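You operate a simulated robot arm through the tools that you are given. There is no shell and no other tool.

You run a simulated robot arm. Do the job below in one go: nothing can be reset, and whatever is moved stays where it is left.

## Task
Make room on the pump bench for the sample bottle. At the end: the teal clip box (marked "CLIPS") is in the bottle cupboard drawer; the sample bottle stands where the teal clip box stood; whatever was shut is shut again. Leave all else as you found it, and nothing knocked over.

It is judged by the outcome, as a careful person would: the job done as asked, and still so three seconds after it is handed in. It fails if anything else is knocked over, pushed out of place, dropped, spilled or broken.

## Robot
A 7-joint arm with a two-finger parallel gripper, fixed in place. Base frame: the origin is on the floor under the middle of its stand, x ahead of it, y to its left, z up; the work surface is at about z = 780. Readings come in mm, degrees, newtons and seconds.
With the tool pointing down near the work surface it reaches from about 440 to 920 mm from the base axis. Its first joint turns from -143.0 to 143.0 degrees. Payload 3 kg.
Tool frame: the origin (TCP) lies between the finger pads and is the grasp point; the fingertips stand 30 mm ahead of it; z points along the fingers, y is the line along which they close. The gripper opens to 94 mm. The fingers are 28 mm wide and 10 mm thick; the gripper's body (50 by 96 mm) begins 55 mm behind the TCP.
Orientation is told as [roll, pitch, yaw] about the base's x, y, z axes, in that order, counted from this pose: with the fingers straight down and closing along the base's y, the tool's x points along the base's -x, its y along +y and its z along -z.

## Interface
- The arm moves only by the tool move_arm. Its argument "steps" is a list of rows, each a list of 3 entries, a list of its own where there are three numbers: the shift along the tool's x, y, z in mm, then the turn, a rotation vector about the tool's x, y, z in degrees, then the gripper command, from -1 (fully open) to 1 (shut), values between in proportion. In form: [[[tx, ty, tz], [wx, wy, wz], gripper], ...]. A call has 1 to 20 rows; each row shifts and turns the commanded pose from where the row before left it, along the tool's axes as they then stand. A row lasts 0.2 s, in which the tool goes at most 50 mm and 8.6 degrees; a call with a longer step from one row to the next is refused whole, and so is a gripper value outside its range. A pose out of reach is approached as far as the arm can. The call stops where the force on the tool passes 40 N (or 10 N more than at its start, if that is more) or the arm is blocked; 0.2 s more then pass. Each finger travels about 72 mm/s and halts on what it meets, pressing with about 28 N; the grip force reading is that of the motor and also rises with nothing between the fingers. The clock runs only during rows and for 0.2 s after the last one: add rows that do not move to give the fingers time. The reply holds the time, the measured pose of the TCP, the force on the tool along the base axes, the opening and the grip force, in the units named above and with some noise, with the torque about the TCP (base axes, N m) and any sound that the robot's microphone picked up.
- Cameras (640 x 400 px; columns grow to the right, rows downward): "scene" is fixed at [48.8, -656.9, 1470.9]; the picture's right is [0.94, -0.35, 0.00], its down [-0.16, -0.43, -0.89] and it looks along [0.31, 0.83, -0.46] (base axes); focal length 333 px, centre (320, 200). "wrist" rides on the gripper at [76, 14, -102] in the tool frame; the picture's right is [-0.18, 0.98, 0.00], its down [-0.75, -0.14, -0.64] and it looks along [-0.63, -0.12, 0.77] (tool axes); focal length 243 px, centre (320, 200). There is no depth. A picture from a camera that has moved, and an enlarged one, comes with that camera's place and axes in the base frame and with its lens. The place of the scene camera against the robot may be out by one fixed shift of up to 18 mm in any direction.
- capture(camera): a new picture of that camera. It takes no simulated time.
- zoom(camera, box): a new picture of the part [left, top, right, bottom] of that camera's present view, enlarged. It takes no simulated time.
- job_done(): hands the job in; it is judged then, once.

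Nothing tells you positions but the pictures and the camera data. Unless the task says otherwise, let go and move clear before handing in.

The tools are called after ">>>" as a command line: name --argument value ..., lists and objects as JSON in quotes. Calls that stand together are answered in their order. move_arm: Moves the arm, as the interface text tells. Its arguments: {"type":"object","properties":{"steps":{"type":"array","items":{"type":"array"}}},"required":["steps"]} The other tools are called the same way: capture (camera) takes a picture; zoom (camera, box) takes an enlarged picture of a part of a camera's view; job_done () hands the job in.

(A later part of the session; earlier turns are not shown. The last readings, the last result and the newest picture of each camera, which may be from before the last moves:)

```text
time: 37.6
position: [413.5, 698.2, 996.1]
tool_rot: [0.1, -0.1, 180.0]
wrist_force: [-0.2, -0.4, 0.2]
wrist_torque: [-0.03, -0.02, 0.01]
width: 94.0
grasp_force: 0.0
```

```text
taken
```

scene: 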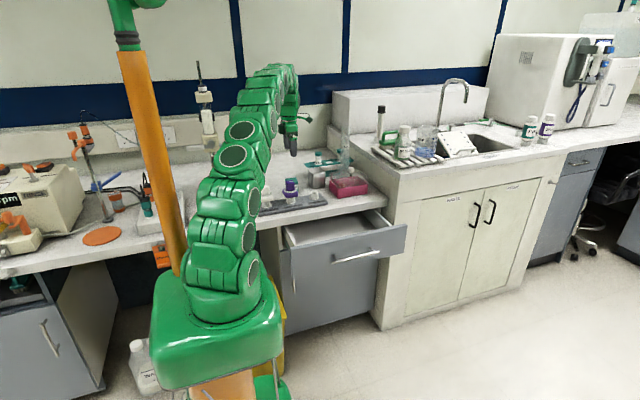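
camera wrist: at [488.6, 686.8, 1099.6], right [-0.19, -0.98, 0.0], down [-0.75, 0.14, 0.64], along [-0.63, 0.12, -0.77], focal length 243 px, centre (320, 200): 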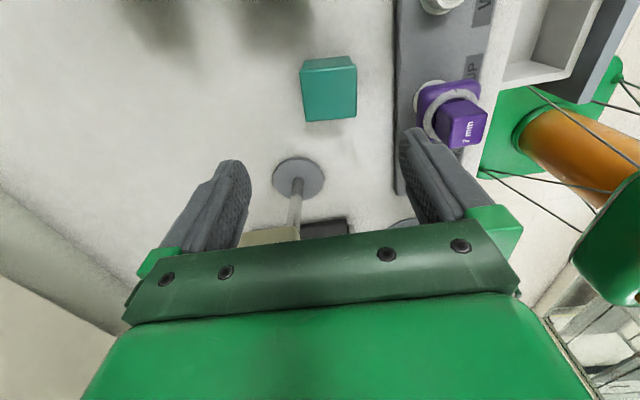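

The box is seen nicely between the fingers' direction. I zoom for precise corners.

>>> zoom --camera "wrist" --box '[260, 30, 420, 130]'

>>> zoom --camera "scene" --box '[230, 60, 390, 220]'

```text
4.00 times, centred on (340, 80) of wrist
camera zoom: at [488.6, 686.8, 1099.6], right [-0.19, -0.98, 0.0], down [-0.75, 0.14, 0.64], along [-0.63, 0.12, -0.77], focal length 970 px, centre (240, 680)
```

zoom: 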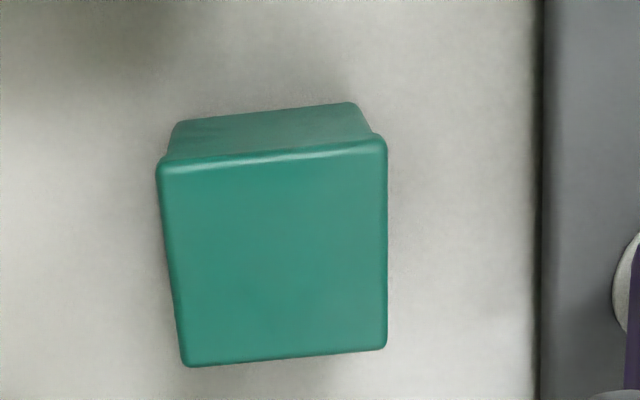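

```text
2.50 times, centred on (310, 140) of scene
camera zoom: at [48.8, -656.9, 1470.9], right [0.94, -0.35, 0.0], down [-0.16, -0.43, -0.89], along [0.31, 0.83, -0.46], focal length 832 px, centre (345, 350)
```

zoom: 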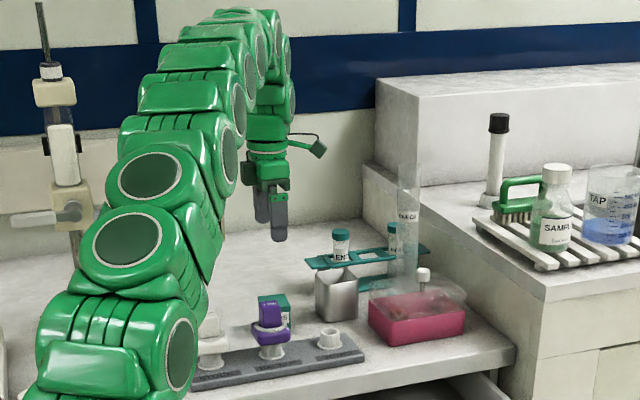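

Box top corners give centre ≈ (407, 692), rotated about −5°, size ≈ 52×57 mm. I align and descend partway.

>>> move_arm --steps '[[[-4, 4, 0], [0, 0, 4.8], -1], [[0, 0, 30], [0, 0, 0], -1], [[0, 0, 30], [0, 0, 0], -1], [[0, 0, 30], [0, 0, 0], -1]]'

>>> capture --camera "wrist"

>>> zoom --camera "scene" --box '[230, 90, 370, 220]'

```text
time: 38.6
position: [406.6, 696.1, 910.6]
tool_rot: [0.1, -0.1, 174.9]
wrist_force: [-0.3, 0.8, 0.2]
wrist_torque: [-0.02, -0.03, -0.03]
width: 93.8
grasp_force: 0.1
```

```text
taken
camera wrist: at [481.0, 676.2, 1011.8], right [-0.27, -0.96, 0.0], down [-0.74, 0.21, 0.64], along [-0.62, 0.17, -0.77], focal length 243 px, centre (320, 200)
```

wrist: 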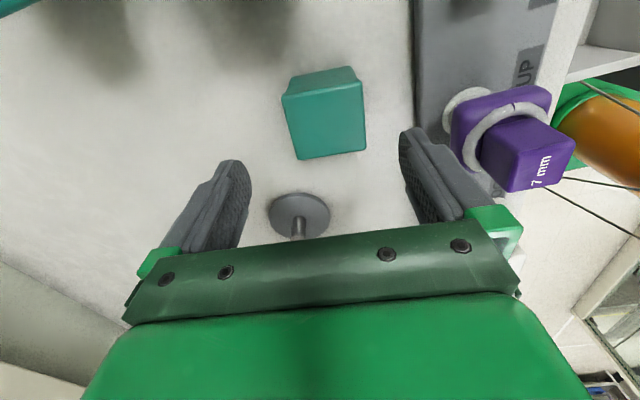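

```text
3.08 times, centred on (300, 155) of scene
camera zoom: at [48.8, -656.9, 1470.9], right [0.94, -0.35, 0.0], down [-0.16, -0.43, -0.89], along [0.31, 0.83, -0.46], focal length 1024 px, centre (382, 338)
```

zoom: 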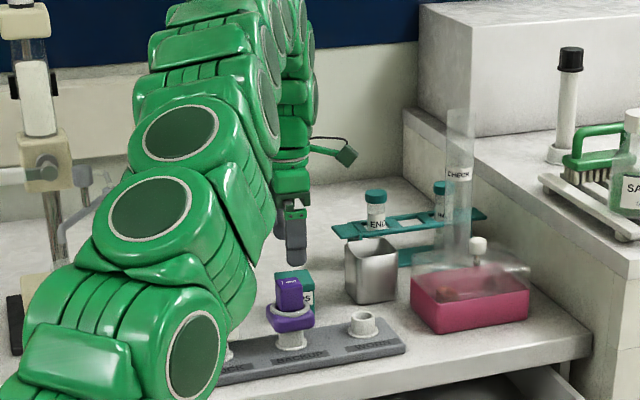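

The box is ~5 mm off to −y from the hand; I correct and descend to about z 817 for the grasp.

>>> move_arm --steps '[[[1, 4.8, 0], [0, 0, 0], -1], [[0, 0, 25], [0, 0, 0], -1], [[0, 0, 25], [0, 0, 0], -1]]'

>>> capture --camera "wrist"

```text
time: 39.4
position: [406.1, 688.6, 858.2]
tool_rot: [0.1, -0.1, 175.1]
wrist_force: [0.1, -0.2, -0.1]
wrist_torque: [-0.01, 0.0, 0.0]
width: 94.1
grasp_force: 0.0
```

```text
taken
camera wrist: at [480.8, 669.0, 960.4], right [-0.27, -0.96, 0.0], down [-0.74, 0.21, 0.64], along [-0.62, 0.17, -0.77], focal length 243 px, centre (320, 200)
```

wrist: 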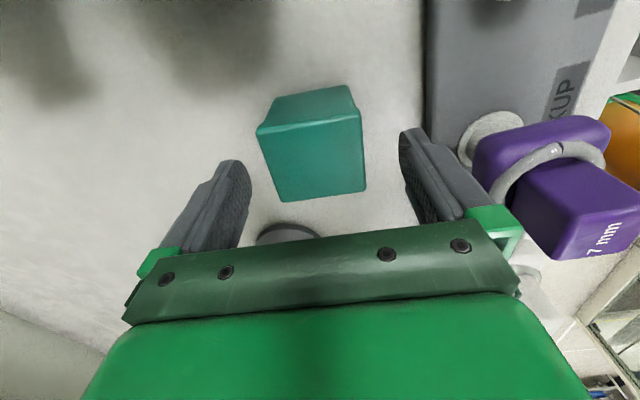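

The box is centred between the fingers. I descend the last 41 mm.

>>> move_arm --steps '[[[0, 0, 15], [0, 0, 0], -1], [[0, 0, 15], [0, 0, 0], -1], [[0, 0, 11], [0, 0, 0], -1]]'

>>> capture --camera "wrist"

>>> zoom --camera "scene" --box '[230, 120, 370, 220]'

```text
time: 40.2
position: [406.2, 690.6, 818.0]
tool_rot: [0.0, 0.1, 175.2]
wrist_force: [-1.0, -0.9, 0.8]
wrist_torque: [0.0, 0.02, 0.0]
width: 94.3
grasp_force: 0.1
```

```text
taken
camera wrist: at [480.7, 670.7, 920.2], right [-0.27, -0.96, 0.0], down [-0.74, 0.21, 0.64], along [-0.62, 0.17, -0.77], focal length 243 px, centre (320, 200)
```

wrist: 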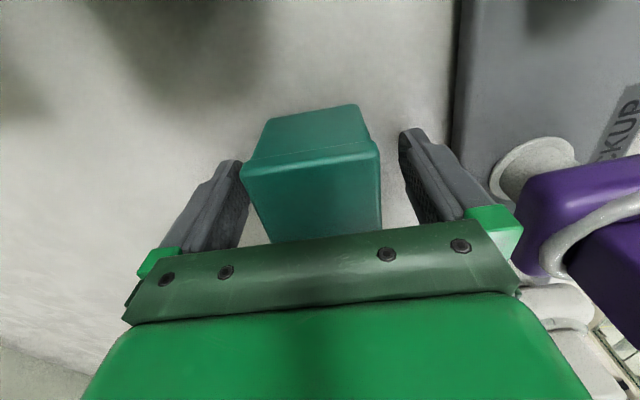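

```text
4.00 times, centred on (300, 170) of scene
camera zoom: at [48.8, -656.9, 1470.9], right [0.94, -0.35, 0.0], down [-0.16, -0.43, -0.89], along [0.31, 0.83, -0.46], focal length 1331 px, centre (400, 320)
```

zoom: 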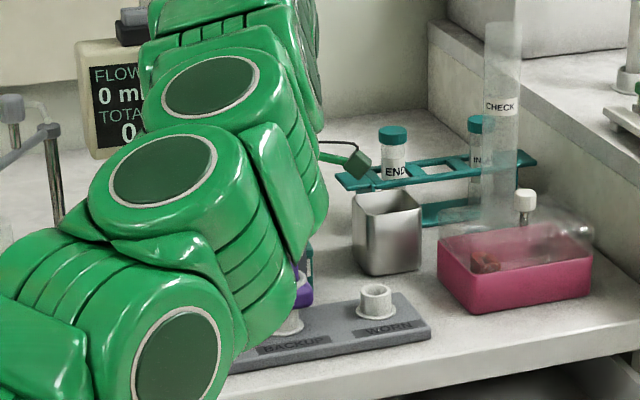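

Box is centred between the fingers. I close the gripper.

>>> move_arm --steps '[[[0, 0, 0], [0, 0, 0], 0], [[0, 0, 0], [0, 0, 0], 0.5], [[0, 0, 0], [0, 0, 0], 1], [[0, 0, 0], [0, 0, 0], 1], [[0, 0, 0], [0, 0, 0], 1]]'

>>> capture --camera "wrist"

```text
time: 41.4
position: [405.7, 690.1, 818.4]
tool_rot: [0.1, 0.0, 175.1]
wrist_force: [1.2, 0.4, 1.8]
wrist_torque: [-0.05, -0.05, 0.0]
width: 58.5
grasp_force: 28.1
```

```text
taken
camera wrist: at [480.7, 670.5, 920.1], right [-0.27, -0.96, 0.0], down [-0.74, 0.21, 0.64], along [-0.62, 0.17, -0.77], focal length 243 px, centre (320, 200)
```

wrist: 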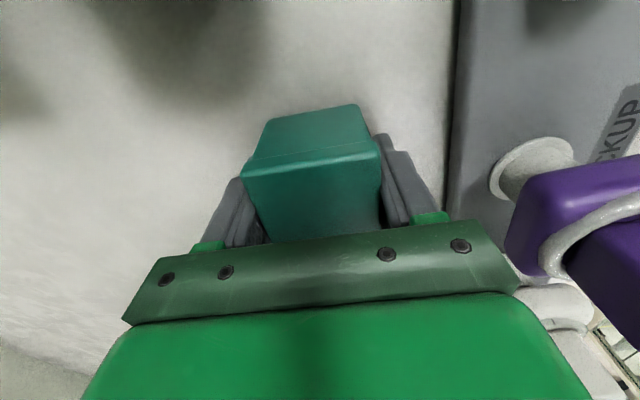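

Box gripped (58.5 mm). I lift it straight up.

>>> move_arm --steps '[[[0, 0, -10], [0, 0, 0], 1], [[0, 0, -20], [0, 0, 0], 1], [[0, 0, -30], [0, 0, 0], 1], [[0, 0, -40], [0, 0, 0], 1], [[0, 0, -40], [0, 0, 0], 1], [[0, 0, -40], [0, 0, 0], 1]]'

>>> capture --camera "wrist"

>>> capture --camera "scene"

```text
time: 42.8
position: [404.8, 689.1, 996.1]
tool_rot: [0.2, -0.1, 175.0]
wrist_force: [0.1, 0.3, -1.4]
wrist_torque: [0.03, 0.04, -0.02]
width: 58.8
grasp_force: 28.1
```

```text
taken
camera wrist: at [479.1, 670.9, 1099.1], right [-0.27, -0.96, 0.0], down [-0.74, 0.21, 0.64], along [-0.62, 0.17, -0.77], focal length 243 px, centre (320, 200)
```

wrist: 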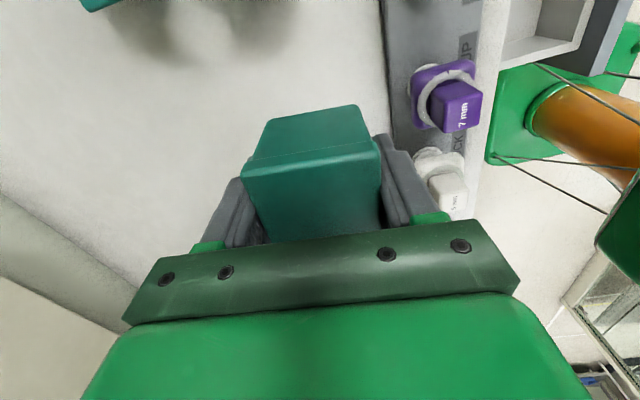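

```text
taken
```

scene: 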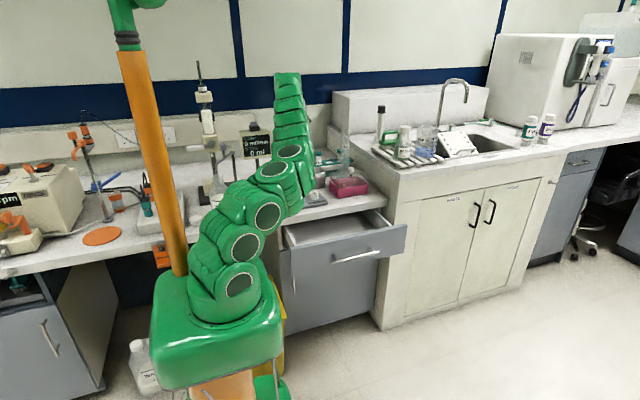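

The box is lifted. The elbow posture has changed, so I check arm clearance with a zoom.

>>> zoom --camera "scene" --box '[180, 60, 390, 260]'

```text
2.00 times, centred on (285, 160) of scene
camera zoom: at [48.8, -656.9, 1470.9], right [0.94, -0.35, 0.0], down [-0.16, -0.43, -0.89], along [0.31, 0.83, -0.46], focal length 665 px, centre (390, 280)
```

zoom: 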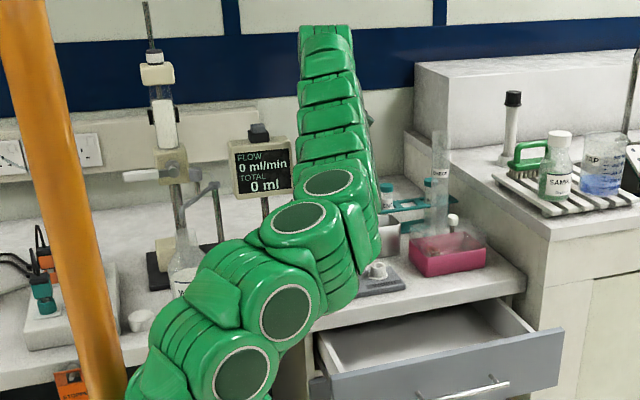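

The arm's elbow has sagged low toward the bench front, so I raise the hand further in small steps and check that the elbow lifts too.

>>> move_arm --steps '[[[0, 0, -30], [0, 0, 0], 1], [[0, 0, -30], [0, 0, 0], 1], [[0, 0, -30], [0, 0, 0], 1], [[0, 0, -20], [0, 0, 0], 1]]'

>>> zoom --camera "scene" --box '[130, 0, 450, 300]'

>>> capture --camera "wrist"

```text
time: 43.8
position: [405.2, 691.7, 1108.0]
tool_rot: [0.1, -0.1, 175.1]
wrist_force: [0.3, 0.8, -0.7]
wrist_torque: [0.0, 0.01, 0.0]
width: 58.9
grasp_force: 28.3
```

```text
1.33 times, centred on (290, 150) of scene
camera zoom: at [48.8, -656.9, 1470.9], right [0.94, -0.35, 0.0], down [-0.16, -0.43, -0.89], along [0.31, 0.83, -0.46], focal length 444 px, centre (360, 267)
```

zoom: 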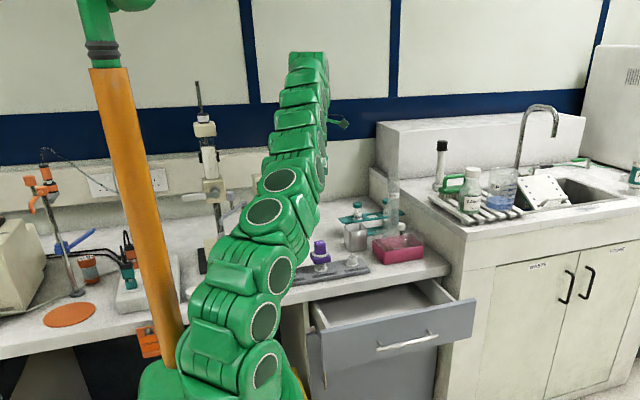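

```text
taken
camera wrist: at [479.6, 671.7, 1210.8], right [-0.27, -0.96, 0.0], down [-0.74, 0.21, 0.64], along [-0.62, 0.17, -0.77], focal length 243 px, centre (320, 200)
```

wrist: 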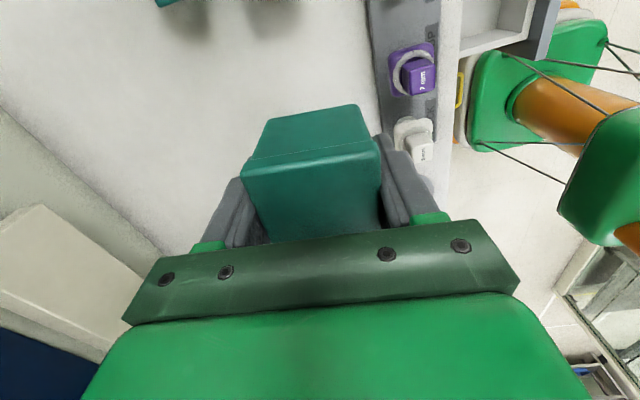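

Elbow is higher now. I bring the box back toward the open drawer at this height, checking the arm on the way.

>>> move_arm --steps '[[[18, 41.5, 0], [0, 0, 0], 1], [[18, 41.5, 0], [0, 0, 0], 1], [[18, 41.5, 0], [0, 0, 0], 1], [[18, 41.5, 0], [0, 0, 0], 1], [[18, 41.5, 0], [0, 0, 0], 1], [[18, 41.5, 0], [0, 0, 0], 1]]'

>>> zoom --camera "scene" --box '[130, 0, 450, 300]'

>>> capture --camera "wrist"

```text
time: 45.2
position: [492.6, 430.7, 1106.7]
tool_rot: [0.2, -0.1, 175.1]
wrist_force: [0.4, -0.5, -1.1]
wrist_torque: [-0.01, 0.01, 0.01]
width: 58.8
grasp_force: 27.4
```

```text
1.33 times, centred on (290, 150) of scene
camera zoom: at [48.8, -656.9, 1470.9], right [0.94, -0.35, 0.0], down [-0.16, -0.43, -0.89], along [0.31, 0.83, -0.46], focal length 444 px, centre (360, 267)
```

zoom: 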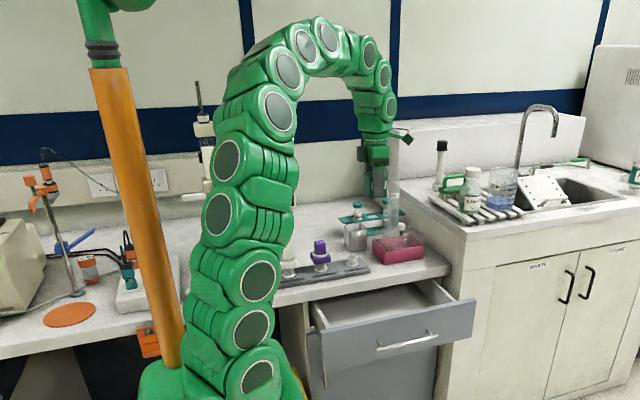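

```text
taken
camera wrist: at [567.0, 411.2, 1209.1], right [-0.27, -0.96, 0.0], down [-0.74, 0.21, 0.64], along [-0.62, 0.17, -0.77], focal length 243 px, centre (320, 200)
```

wrist: 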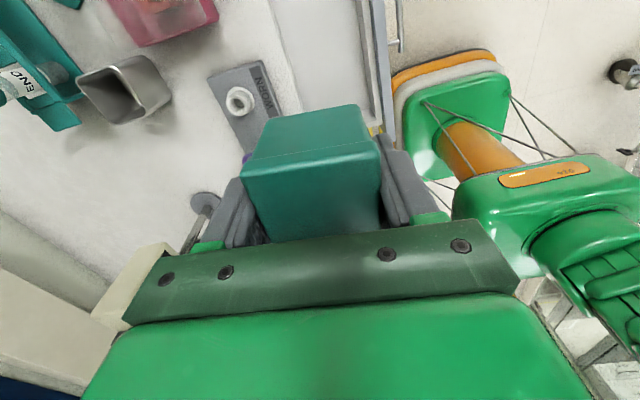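

Elbow is up again. I shift to (500, 385) above the open drawer and lower to a first checkpoint.

>>> move_arm --steps '[[[11, 45.2, 0], [0, 0, 0], 1], [[0, 0, 40], [0, 0, 0], 1], [[0, 0, 40], [0, 0, 0], 1], [[0, 0, 40], [0, 0, 0], 1], [[0, 0, 40], [0, 0, 0], 1], [[0, 0, 40], [0, 0, 0], 1]]'

>>> capture --camera "scene"

>>> capture --camera "wrist"

```text
time: 46.6
position: [497.7, 384.9, 907.5]
tool_rot: [0.1, 0.0, 175.1]
wrist_force: [0.1, 0.0, -0.5]
wrist_torque: [0.03, -0.01, 0.01]
width: 58.6
grasp_force: 28.3
```

```text
taken
```

scene: 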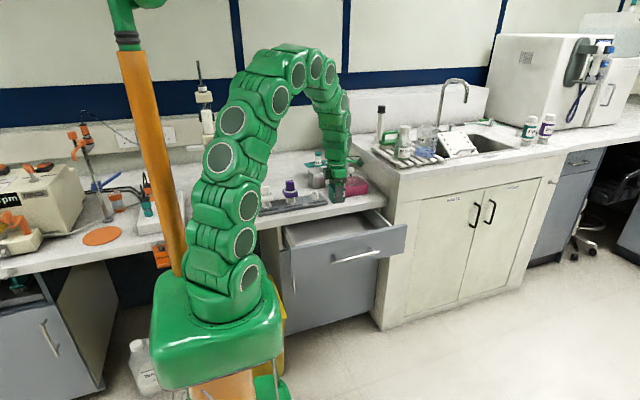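

```text
taken
camera wrist: at [572.4, 365.9, 1009.3], right [-0.27, -0.96, 0.0], down [-0.74, 0.21, 0.64], along [-0.62, 0.17, -0.77], focal length 243 px, centre (320, 200)
```

wrist: 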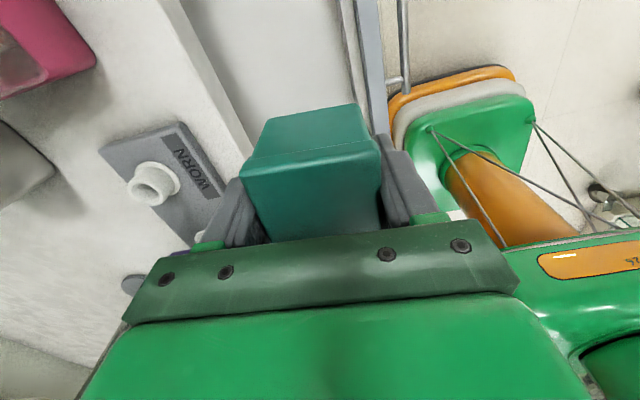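

I zoom to judge the drawer opening's bounds relative to the box.

>>> zoom --camera "wrist" --box '[140, 0, 460, 200]'

>>> zoom --camera "scene" --box '[250, 160, 430, 280]'

```text
2.00 times, centred on (300, 100) of wrist
camera zoom: at [572.4, 365.9, 1009.3], right [-0.27, -0.96, 0.0], down [-0.74, 0.21, 0.64], along [-0.62, 0.17, -0.77], focal length 485 px, centre (360, 400)
```

zoom: 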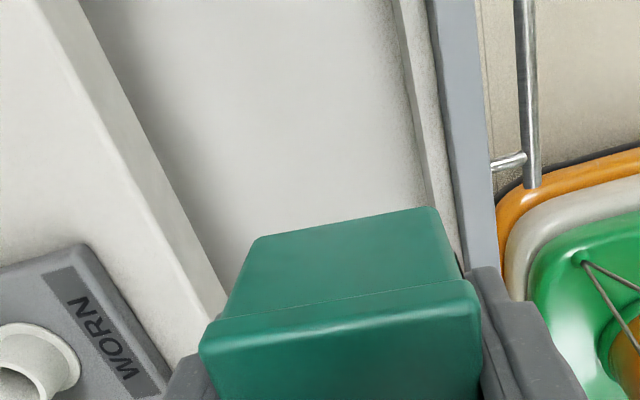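

```text
3.33 times, centred on (340, 220) of scene
camera zoom: at [48.8, -656.9, 1470.9], right [0.94, -0.35, 0.0], down [-0.16, -0.43, -0.89], along [0.31, 0.83, -0.46], focal length 1109 px, centre (253, 133)
```

zoom: 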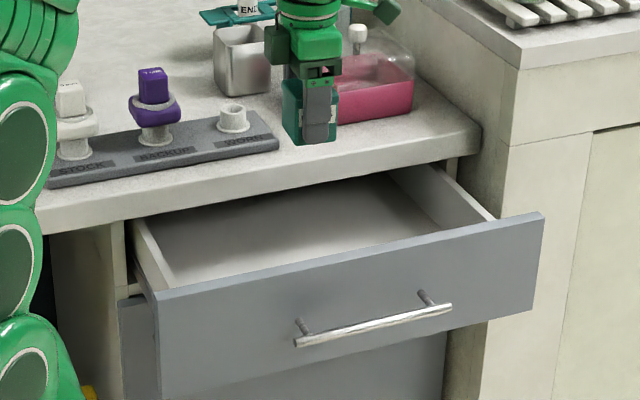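

The drawer's inner opening spans y≈350–479, so I re-centre the box to y≈413 before lowering, then descend in steps.

>>> move_arm --steps '[[[0, -28, 0], [0, 0, 0], 1], [[0, 0, 35], [0, 0, 0], 1], [[0, 0, 35], [0, 0, 0], 1], [[0, 0, 35], [0, 0, 0], 1], [[0, 0, 30], [0, 0, 0], 1]]'

>>> zoom --camera "scene" --box '[250, 140, 430, 280]'

>>> capture --camera "wrist"

>>> capture --camera "scene"

```text
time: 47.8
position: [502.8, 413.3, 770.6]
tool_rot: [0.1, 0.1, 175.0]
wrist_force: [0.0, 0.3, -1.1]
wrist_torque: [0.0, 0.02, -0.01]
width: 58.9
grasp_force: 28.5
```

```text
2.86 times, centred on (340, 210) of scene
camera zoom: at [48.8, -656.9, 1470.9], right [0.94, -0.35, 0.0], down [-0.16, -0.43, -0.89], along [0.31, 0.83, -0.46], focal length 951 px, centre (263, 171)
```

zoom: 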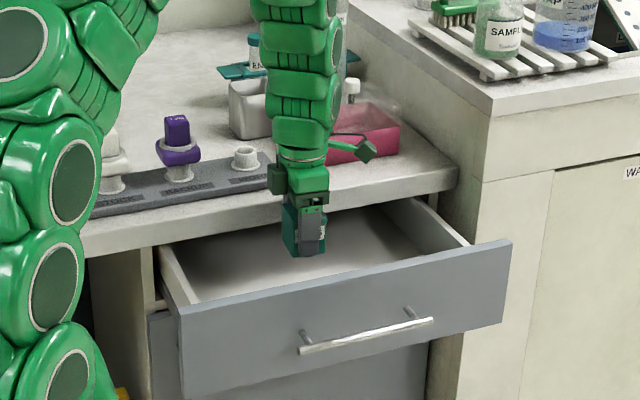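

```text
taken
camera wrist: at [576.9, 395.0, 874.3], right [-0.27, -0.96, 0.0], down [-0.74, 0.21, 0.64], along [-0.62, 0.17, -0.77], focal length 243 px, centre (320, 200)
```

wrist: 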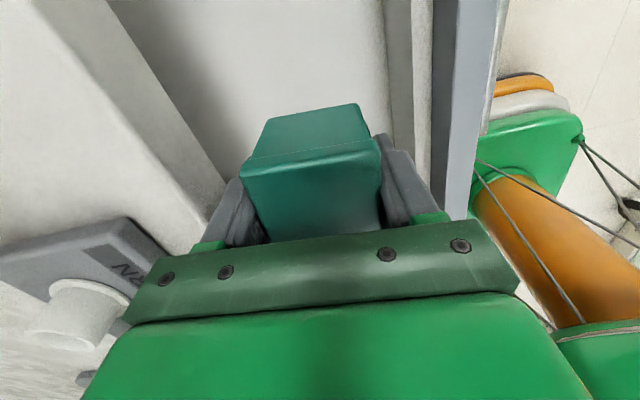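

```text
taken
```

scene: 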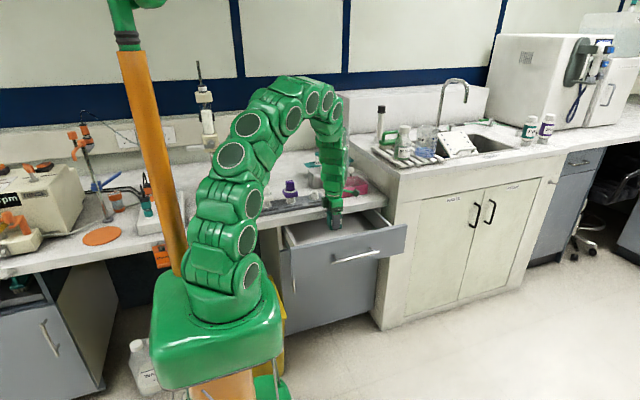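

Box is centred in the opening. I lower further, then feel for the drawer floor in small steps.

>>> move_arm --steps '[[[0, 0, 25], [0, 0, 0], 1], [[0, 0, 25], [0, 0, 0], 1], [[0, 0, 20], [0, 0, 0], 1]]'

>>> zoom --camera "scene" --box '[250, 140, 430, 280]'

>>> capture --camera "wrist"

```text
time: 48.6
position: [501.5, 412.9, 702.3]
tool_rot: [0.1, 0.1, 175.1]
wrist_force: [0.1, 0.1, -1.7]
wrist_torque: [0.0, -0.01, 0.01]
width: 59.1
grasp_force: 27.9
```

```text
2.86 times, centred on (340, 210) of scene
camera zoom: at [48.8, -656.9, 1470.9], right [0.94, -0.35, 0.0], down [-0.16, -0.43, -0.89], along [0.31, 0.83, -0.46], focal length 951 px, centre (263, 171)
```

zoom: 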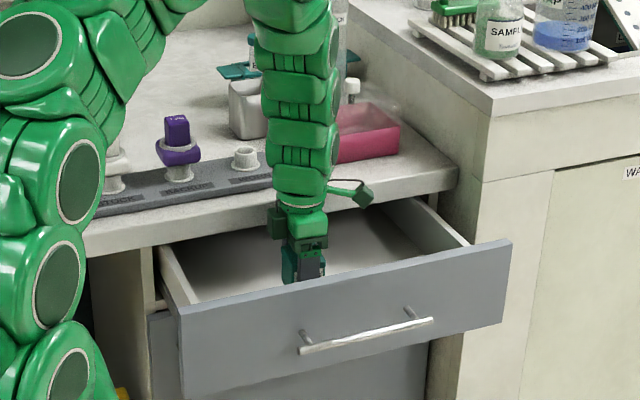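

```text
taken
camera wrist: at [576.4, 393.6, 804.9], right [-0.27, -0.96, 0.0], down [-0.74, 0.21, 0.64], along [-0.62, 0.17, -0.77], focal length 243 px, centre (320, 200)
```

wrist: 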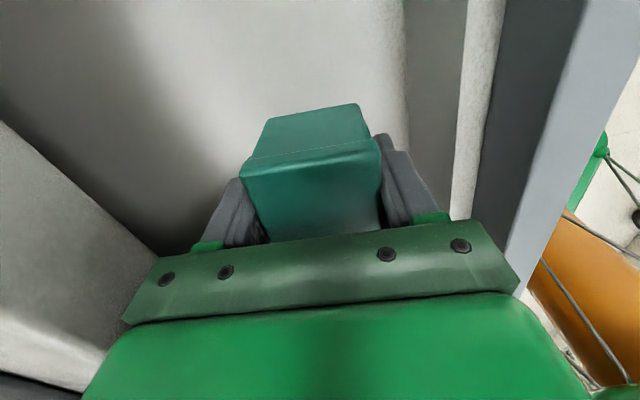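

The drawer floor appears near z≈617, so contact is expected around TCP z≈655. I lower gently.

>>> move_arm --steps '[[[0, 0, 10], [0, 0, 0], 1], [[0, 0, 10], [0, 0, 0], 1], [[0, 0, 8], [0, 0, 0], 1]]'

>>> move_arm --steps '[[[0, 0, 4], [0, 0, 0], 1], [[0, 0, 4], [0, 0, 0], 1]]'

```text
time: 49.4
position: [501.4, 412.7, 674.2]
tool_rot: [0.0, 0.1, 175.1]
wrist_force: [0.5, -1.0, -1.6]
wrist_torque: [0.02, 0.03, -0.02]
width: 58.8
grasp_force: 27.9
```

```text
time: 50.0
position: [502.2, 414.4, 667.7]
tool_rot: [0.1, 0.1, 175.1]
wrist_force: [0.8, 0.0, -1.7]
wrist_torque: [0.01, 0.03, -0.04]
width: 58.9
grasp_force: 28.1
```

>>> move_arm --steps '[[[0, 0, 3], [0, 0, 0], 1], [[0, 0, 3], [0, 0, 0], 1]]'

>>> move_arm --steps '[[[0, 0, 2.5], [0, 0, 0], 1], [[0, 0, 2.5], [0, 0, 0], 1]]'

```text
time: 50.6
position: [502.4, 413.7, 663.1]
tool_rot: [0.0, 0.0, 175.1]
wrist_force: [-1.1, 2.3, 22.9]
wrist_torque: [-0.02, -0.05, -0.02]
width: 58.9
grasp_force: 27.9
```

```text
time: 51.2
position: [502.3, 416.1, 658.6]
tool_rot: [0.0, 0.0, 175.1]
wrist_force: [-7.4, 1.9, 14.2]
wrist_torque: [-0.45, 0.42, -0.27]
width: 58.8
grasp_force: 28.4
stopped in row 2: the force on the tool passed its limit at 53 N (the readings are from after the stop); the commanded pose is now the measured one
```

The box is resting on the drawer floor (contact at TCP z≈663). I release by opening moderately, and check.

>>> move_arm --steps '[[[0, 0, -1], [0, 0, 0], 0], [[0, 0, 0], [0, 0, 0], -0.4], [[0, 0, 0], [0, 0, 0], -0.6], [[0, 0, 0], [0, 0, 0], -0.6]]'

>>> capture --camera "wrist"

```text
time: 52.2
position: [504.6, 414.5, 658.7]
tool_rot: [-0.1, 0.0, 175.0]
wrist_force: [-0.3, 0.4, -0.2]
wrist_torque: [0.03, 0.01, -0.01]
width: 75.2
grasp_force: 0.0
```

```text
taken
camera wrist: at [577.1, 394.9, 761.7], right [-0.27, -0.96, 0.0], down [-0.74, 0.21, 0.64], along [-0.62, 0.17, -0.77], focal length 243 px, centre (320, 200)
```

wrist: 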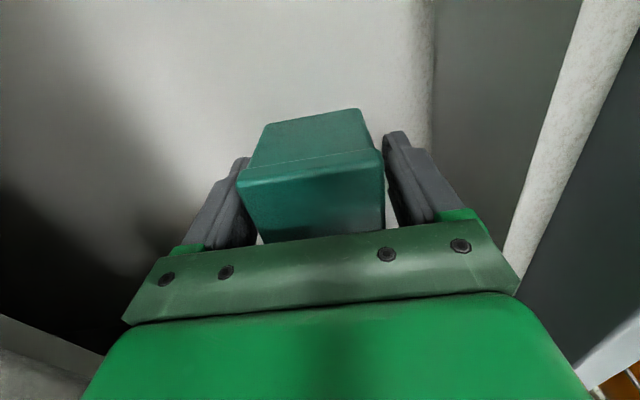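

Released cleanly, box upright on the floor. I raise straight out of the drawer.

>>> move_arm --steps '[[[0, 0, -10], [0, 0, 0], -0.6], [[0, 0, -20], [0, 0, 0], -0.6], [[0, 0, -30], [0, 0, 0], -0.6], [[0, 0, -40], [0, 0, 0], -0.6], [[0, 0, -40], [0, 0, 0], -0.6], [[0, 0, -45], [0, 0, 0], -0.6], [[0, 0, -45], [0, 0, 0], -0.6], [[0, 0, -45], [0, 0, 0], -1], [[0, 0, -45], [0, 0, 0], -1]]'

>>> capture --camera "wrist"

>>> capture --camera "scene"

```text
time: 54.2
position: [500.7, 414.6, 977.1]
tool_rot: [0.1, 0.0, 175.1]
wrist_force: [-0.6, 0.6, -0.6]
wrist_torque: [0.01, 0.02, 0.0]
width: 93.9
grasp_force: 0.0
```

```text
taken
camera wrist: at [575.5, 395.1, 1080.0], right [-0.27, -0.96, 0.0], down [-0.74, 0.2, 0.64], along [-0.62, 0.17, -0.77], focal length 243 px, centre (320, 200)
```

wrist: 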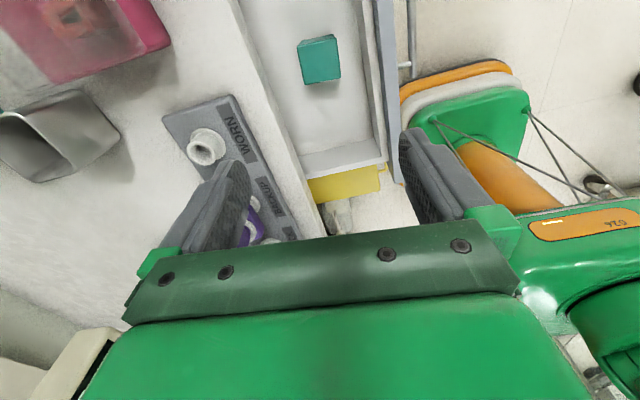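

```text
taken
```

scene: 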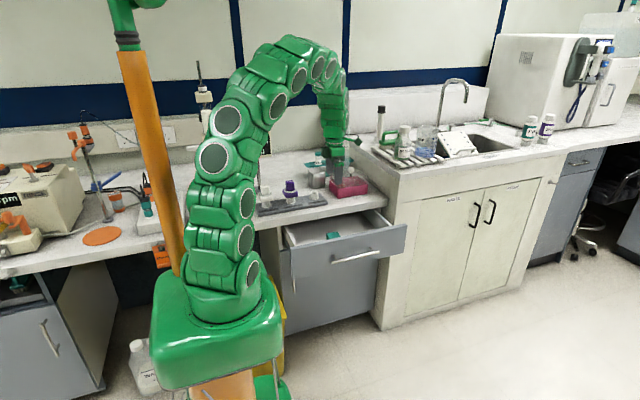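

The teal box sits upright inside the drawer. Next I back away and reorient the hand horizontally to push the drawer shut.

>>> move_arm --steps '[[[10, 38.5, 0], [0, 0, 0], -1], [[10, 38.5, 0], [0, 0, 0], -1], [[10, 38.5, 0], [0, 0, 0], -1], [[10, 38.5, 0], [0, 0, 0], -1], [[10, 38.5, 0], [0, 0, 0], -1], [[10, 38.5, 0], [0, 0, 0], 0], [[0, 0, 0], [0, 0, 8.5], 1], [[0, 0, 0], [0, 0, 8.5], 1], [[0, 0, 0], [0, 0, 8.5], 1], [[0, 0, 0], [0, 0, 8.5], 1], [[0, 0, 0], [0, 0, 8.5], 1], [[0, 0, 0], [0, 0, 8.5], 1], [[0, 0, 0], [0, 0, 8.5], 1], [[0, 0, 0], [0, 0, 8.5], 1], [[0, 0, 0], [0, 0, 8.5], 1], [[0, 0, 0], [0, 0, 8.5], 1], [[0, 0, 0], [0, 0, 8.5], 1], [[0, 0, 0], [0, 0, 8.5], 1], [[0, 0, 0], [0, 0, 8.5], 1], [[0, 0, 0], [0, 0, 8.5], 1]]'

>>> capture --camera "scene"

>>> capture --camera "wrist"

```text
time: 58.4
position: [542.0, 180.0, 980.1]
tool_rot: [0.0, 0.0, 55.9]
wrist_force: [-0.2, 0.1, 0.2]
wrist_torque: [-0.01, 0.02, 0.03]
width: 0.2
grasp_force: 28.0
```

```text
taken
```

scene: 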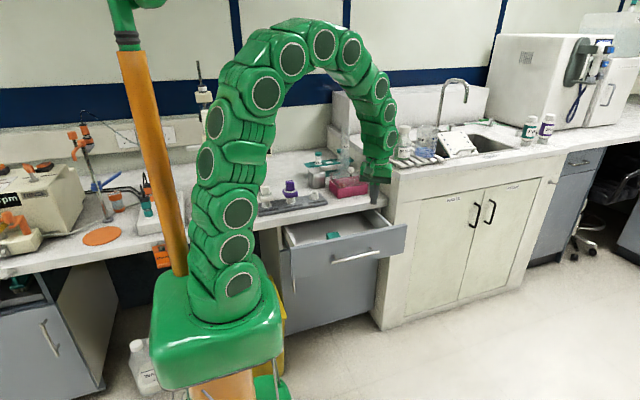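

```text
taken
camera wrist: at [487.4, 125.2, 1082.0], right [-0.71, 0.7, 0.0], down [0.54, 0.55, 0.64], along [0.45, 0.46, -0.77], focal length 243 px, centre (320, 200)
```

wrist: 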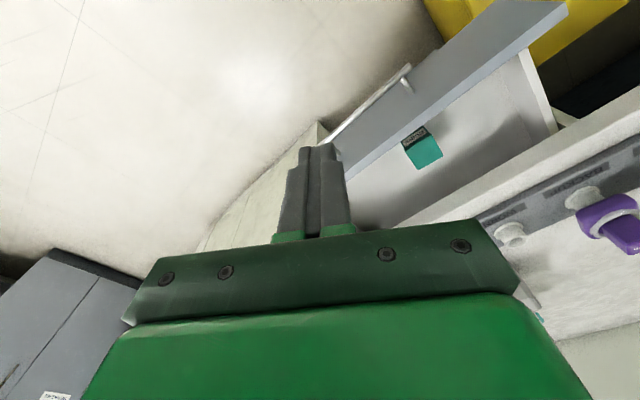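

A label shows at the lower-left on a distant grey unit; I zoom in to read it before proceeding.

>>> zoom --camera "wrist" --box '[0, 240, 160, 400]'

>>> zoom --camera "wrist" --box '[320, 0, 640, 240]'

```text
2.50 times, centred on (80, 320) of wrist
camera zoom: at [487.4, 125.2, 1082.0], right [-0.71, 0.7, 0.0], down [0.54, 0.55, 0.64], along [0.45, 0.46, -0.77], focal length 606 px, centre (920, -100)
```

zoom: 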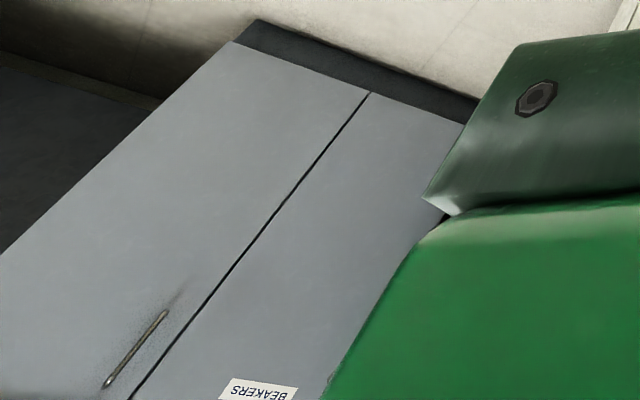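

```text
1.67 times, centred on (480, 120) of wrist
camera zoom: at [487.4, 125.2, 1082.0], right [-0.71, 0.7, 0.0], down [0.54, 0.55, 0.64], along [0.45, 0.46, -0.77], focal length 404 px, centre (53, 333)
```

zoom: 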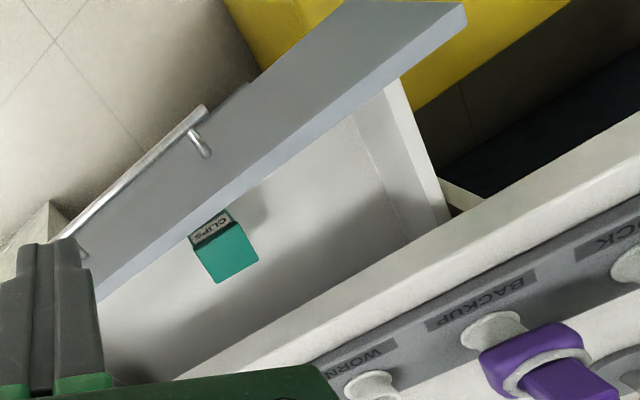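

The far unit is labelled "BEAKERS", so cupboards carry labels. Before shutting the drawer I want to be sure about the "bottle cupboard", so I look around with the wrist camera.

>>> move_arm --steps '[[[0, 0, 0], [0, 0, 8.5], 1], [[0, 0, 0], [0, 0, 8.5], 1], [[0, 0, 0], [0, 0, 8.5], 1], [[0, 0, 0], [0, 0, 8.5], 1], [[0, 0, 0], [0, 0, 8.5], 1], [[0, 0, 0], [0, 0, 8.5], 1], [[0, 0, 0], [0, 0, 8.5], 1], [[0, 0, 0], [0, 0, 8.5], 1], [[0, 0, 0], [0, -8, 0], 1], [[0, 0, 0], [0, -8, 0], 1], [[0, 0, 0], [0, -8, 0], 1]]'

>>> capture --camera "wrist"

>>> capture --camera "scene"

```text
time: 60.8
position: [542.1, 178.4, 978.7]
tool_rot: [0.1, -24.2, -12.0]
wrist_force: [0.2, 0.3, 0.4]
wrist_torque: [-0.02, -0.01, 0.0]
width: 0.0
grasp_force: 28.1
```

```text
taken
camera wrist: at [435.9, 216.9, 1041.5], right [0.37, 0.93, 0.08], down [0.39, -0.23, 0.89], along [0.85, -0.3, -0.44], focal length 243 px, centre (320, 200)
```

wrist: 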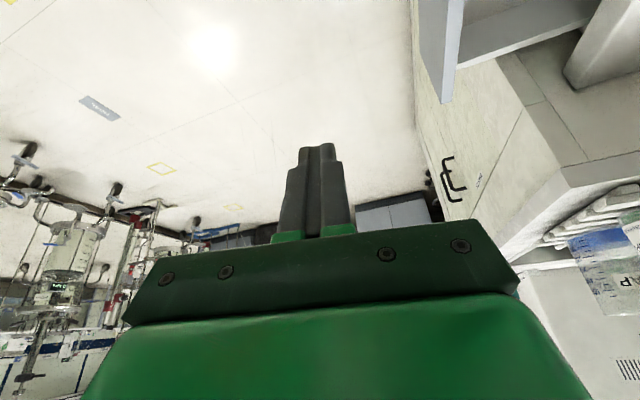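

```text
taken
```

scene: 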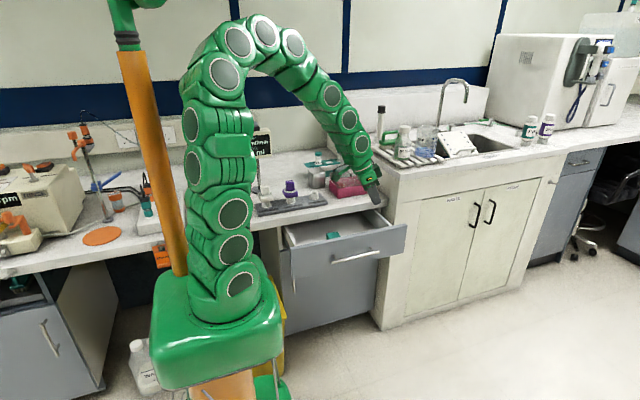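

Nothing within reach on that side. I turn further to view the −y side of the room.

>>> move_arm --steps '[[[0, 0, 0], [0, 8, 0], 1], [[0, 0, 0], [0, 8, 0], 1], [[0, 0, 0], [0, 8, 0], 1], [[0, 0, 0], [0, 0, 8.5], 1], [[0, 0, 0], [0, 0, 8.5], 1], [[0, 0, 0], [0, 0, 8.5], 1], [[0, 0, 0], [0, 0, 8.5], 1], [[0, 0, 0], [0, 0, 8.5], 1], [[0, 0, 0], [0, 0, 8.5], 1], [[0, 0, 0], [0, 0, 8.5], 1], [[0, 0, 0], [0, 0, 8.5], 1], [[0, 0, 0], [0, -8, 0], 1], [[0, 0, 0], [0, -8, 0], 1], [[0, 0, 0], [0, -8, 0], 1]]'

>>> capture --camera "wrist"

```text
time: 63.8
position: [542.0, 178.5, 979.1]
tool_rot: [0.1, -24.1, -79.9]
wrist_force: [0.4, 0.0, -0.1]
wrist_torque: [-0.02, 0.0, -0.01]
width: 0.0
grasp_force: 27.8
```

```text
taken
camera wrist: at [536.7, 292.8, 1042.1], right [1.0, 0.01, 0.08], down [-0.07, -0.44, 0.89], along [0.04, -0.9, -0.44], focal length 243 px, centre (320, 200)
```

wrist: 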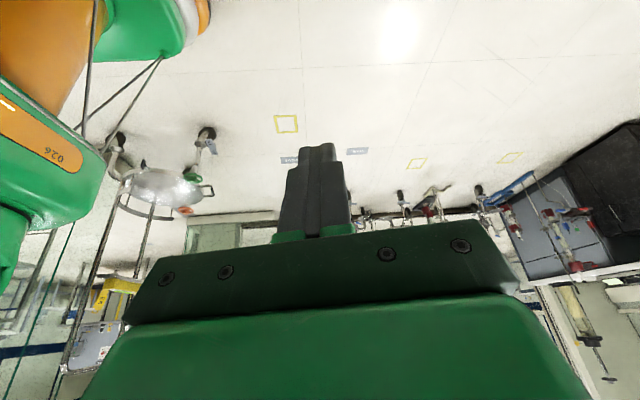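

The −y side holds only far-off furniture and a cart around y≈−870. To check the left unit's front for a label, I swing the arm to the front-right of the robot and look back at it.

>>> move_arm --steps '[[[0, 0, 0], [0, 8, 0], 1], [[0, 0, 0], [0, 8, 0], 1], [[0, 0, 0], [0, 8, 0], 1], [[-45.6, -8.4, -15], [0, 0, 0], 1], [[-45.6, -8.4, -15], [0, 0, 0], 1], [[-45.6, -8.4, -15], [0, 0, 0], 1], [[-45.6, -8.4, -15], [0, 0, 0], 1], [[-45.6, -8.4, -15], [0, 0, 0], 1], [[-45.6, -8.4, -15], [0, 0, 0], 1], [[-32.4, -32.4, 0], [0, 0, 0], 1], [[-32.4, -32.4, 0], [0, 0, 0], 1], [[-32.4, -32.4, 0], [0, 0, 0], 1], [[-32.4, -32.4, 0], [0, 0, 0], 1], [[-32.4, -32.4, 0], [0, 0, 0], 1], [[-32.4, -32.4, 0], [0, 0, 0], 1], [[-32.4, -32.4, 0], [0, 0, 0], 1], [[-32.4, -32.4, 0], [0, 0, 0], 1]]'

>>> capture --camera "wrist"

>>> capture --camera "scene"

```text
time: 67.4
position: [330.0, -401.3, 1068.2]
tool_rot: [0.1, -0.1, -79.9]
wrist_force: [-0.3, 0.4, 0.8]
wrist_torque: [-0.02, 0.01, 0.01]
width: 0.0
grasp_force: 28.1
```

```text
taken
camera wrist: at [331.0, -323.8, 1171.1], right [1.0, -0.01, 0.0], down [-0.01, -0.77, 0.64], along [-0.01, -0.64, -0.77], focal length 243 px, centre (320, 200)
```

wrist: 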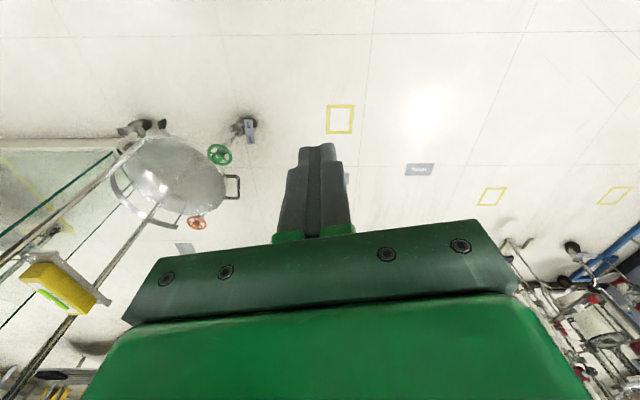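

```text
taken
```

scene: 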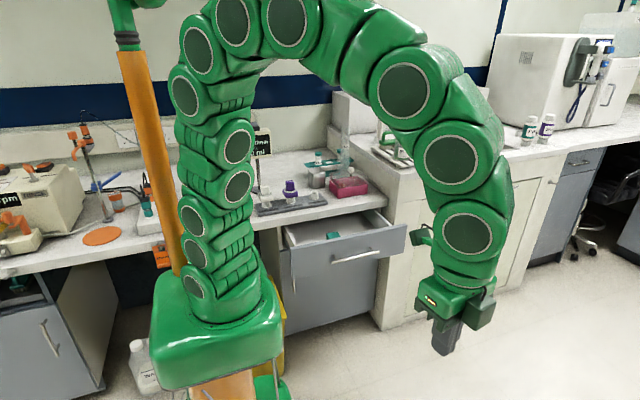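

Clear here except a cart frame further off. I move a bit more left and turn the camera back toward the left unit.

>>> move_arm --steps '[[[-6.3, -43.8, 0], [0, 0, 0], 1], [[-6.3, -43.8, 0], [0, 0, 0], 1], [[-6.3, -43.8, 0], [0, 0, 0], 1], [[-6.3, -43.8, 0], [0, 0, 0], 1], [[-6.3, -43.8, 0], [0, 0, 0], 1], [[0, 0, 0], [0, 0, 8.5], 1], [[0, 0, 0], [0, 0, 8.5], 1], [[0, 0, 0], [0, 0, 8.5], 1], [[0, 0, 0], [0, 0, 8.5], 1], [[0, 0, 0], [0, 0, 8.5], 1], [[0, 0, 0], [0, 0, 8.5], 1], [[0, 0, 0], [0, 0, 8.5], 1], [[0, 0, 0], [0, 0, 8.5], 1], [[0, 0, 0], [0, 0, 8.5], 1], [[0, 0, 0], [0, 0, 8.5], 1]]'

>>> capture --camera "wrist"

>>> capture --camera "scene"

```text
time: 70.6
position: [119.9, -468.9, 1068.9]
tool_rot: [0.0, 0.0, -165.2]
wrist_force: [0.1, -0.4, 0.5]
wrist_torque: [0.02, 0.0, 0.02]
width: 0.2
grasp_force: 28.3
```

```text
taken
camera wrist: at [197.3, -461.9, 1171.5], right [0.08, -1.0, 0.0], down [-0.76, -0.06, 0.64], along [-0.64, -0.05, -0.77], focal length 243 px, centre (320, 200)
```

wrist: 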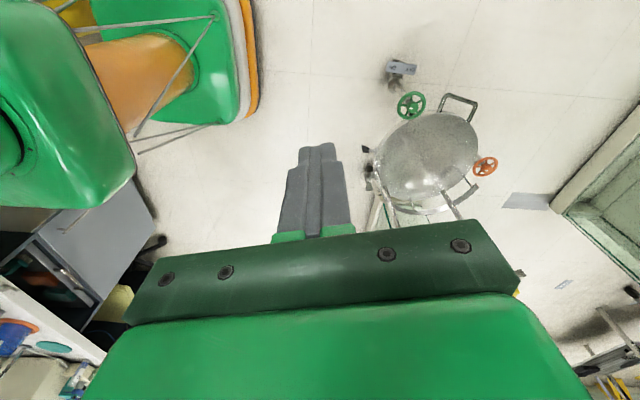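

```text
taken
```

scene: 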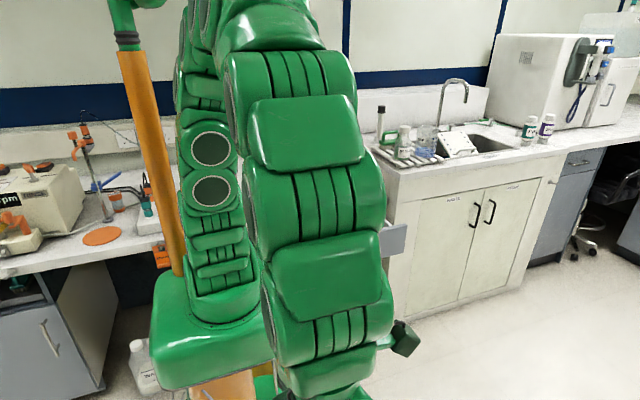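

The left unit shows at the lower-left of the view. I turn a bit more and zoom to read any label.

>>> move_arm --steps '[[[0, 0, 0], [0, 0, 8.5], 1], [[0, 0, 0], [0, 0, 8.5], 1], [[0, 0, 0], [0, 0, 8.5], 1], [[0, 0, 0], [0, 0, 8.5], 1]]'

>>> capture --camera "wrist"

>>> zoom --camera "wrist" --box '[60, 90, 300, 260]'

```text
time: 71.6
position: [120.5, -470.0, 1069.8]
tool_rot: [0.0, 0.0, 160.9]
wrist_force: [0.2, 0.5, 0.2]
wrist_torque: [-0.02, 0.01, -0.01]
width: 0.0
grasp_force: 28.1
```

```text
taken
camera wrist: at [187.7, -506.3, 1171.1], right [-0.49, -0.87, 0.0], down [-0.67, 0.38, 0.64], along [-0.56, 0.32, -0.77], focal length 243 px, centre (320, 200)
```

wrist: 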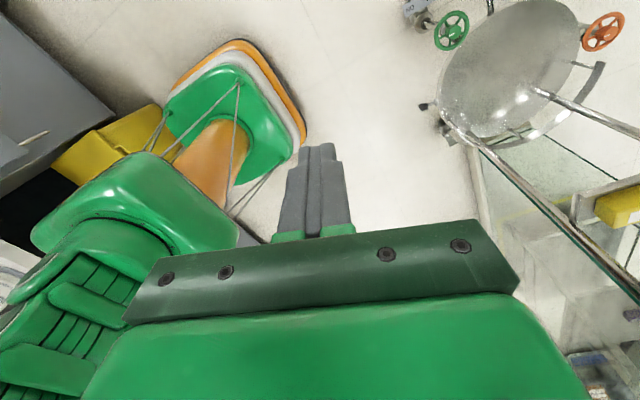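

```text
2.35 times, centred on (180, 175) of wrist
camera zoom: at [187.7, -506.3, 1171.1], right [-0.49, -0.87, 0.0], down [-0.67, 0.38, 0.64], along [-0.56, 0.32, -0.77], focal length 571 px, centre (649, 259)
```

zoom: 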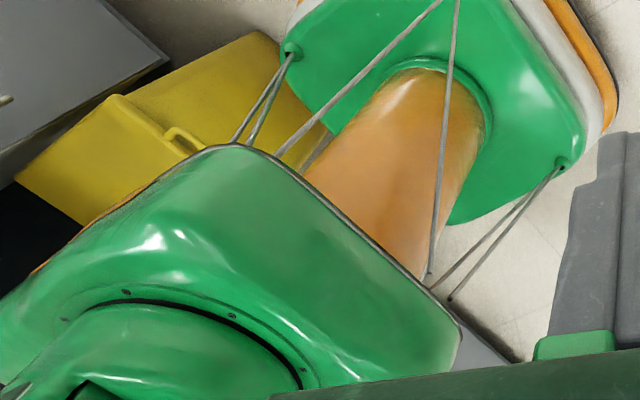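

The robot's own base blocks this angle, and there is a frame at about (−105, −690). I rotate back to the previous angle where the left unit was visible and zoom there.

>>> move_arm --steps '[[[0, 0, 0], [0, 0, -8.5], 1], [[0, 0, 0], [0, 0, -8.5], 1], [[0, 0, 0], [0, 0, -8.5], 1]]'

>>> capture --camera "wrist"

>>> zoom --camera "wrist" --box '[0, 150, 180, 400]'

>>> zoom --camera "wrist" --box '[60, 160, 180, 260]'

```text
time: 72.4
position: [120.0, -469.5, 1069.6]
tool_rot: [0.1, 0.0, -173.3]
wrist_force: [0.2, -0.6, -0.5]
wrist_torque: [0.01, -0.02, 0.01]
width: 0.0
grasp_force: 28.0
```

```text
taken
camera wrist: at [197.7, -473.2, 1171.7], right [-0.07, -1.0, 0.0], down [-0.77, 0.05, 0.64], along [-0.64, 0.04, -0.77], focal length 243 px, centre (320, 200)
```

wrist: 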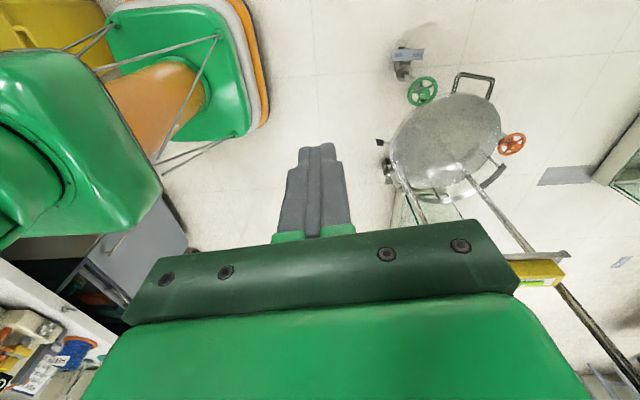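

```text
1.60 times, centred on (90, 275) of wrist
camera zoom: at [197.7, -473.2, 1171.7], right [-0.07, -1.0, 0.0], down [-0.77, 0.05, 0.64], along [-0.64, 0.04, -0.77], focal length 388 px, centre (688, 80)
```

zoom: 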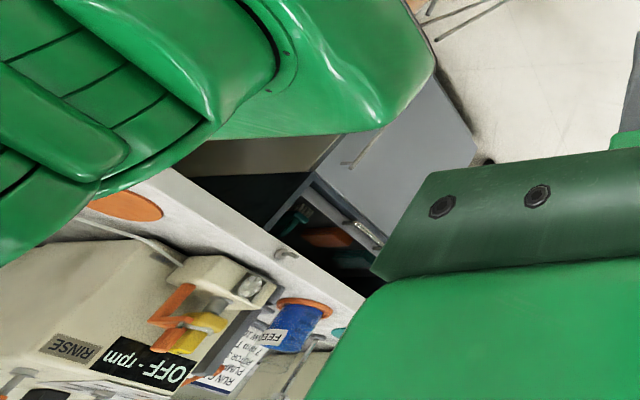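

```text
4.00 times, centred on (120, 210) of wrist
camera zoom: at [197.7, -473.2, 1171.7], right [-0.07, -1.0, 0.0], down [-0.77, 0.05, 0.64], along [-0.64, 0.04, -0.77], focal length 970 px, centre (1120, 160)
```

zoom: 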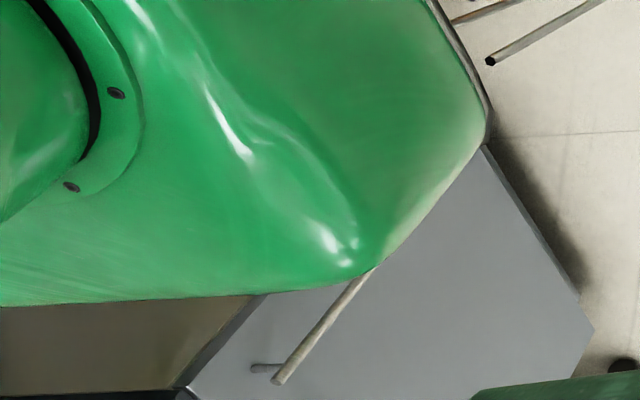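

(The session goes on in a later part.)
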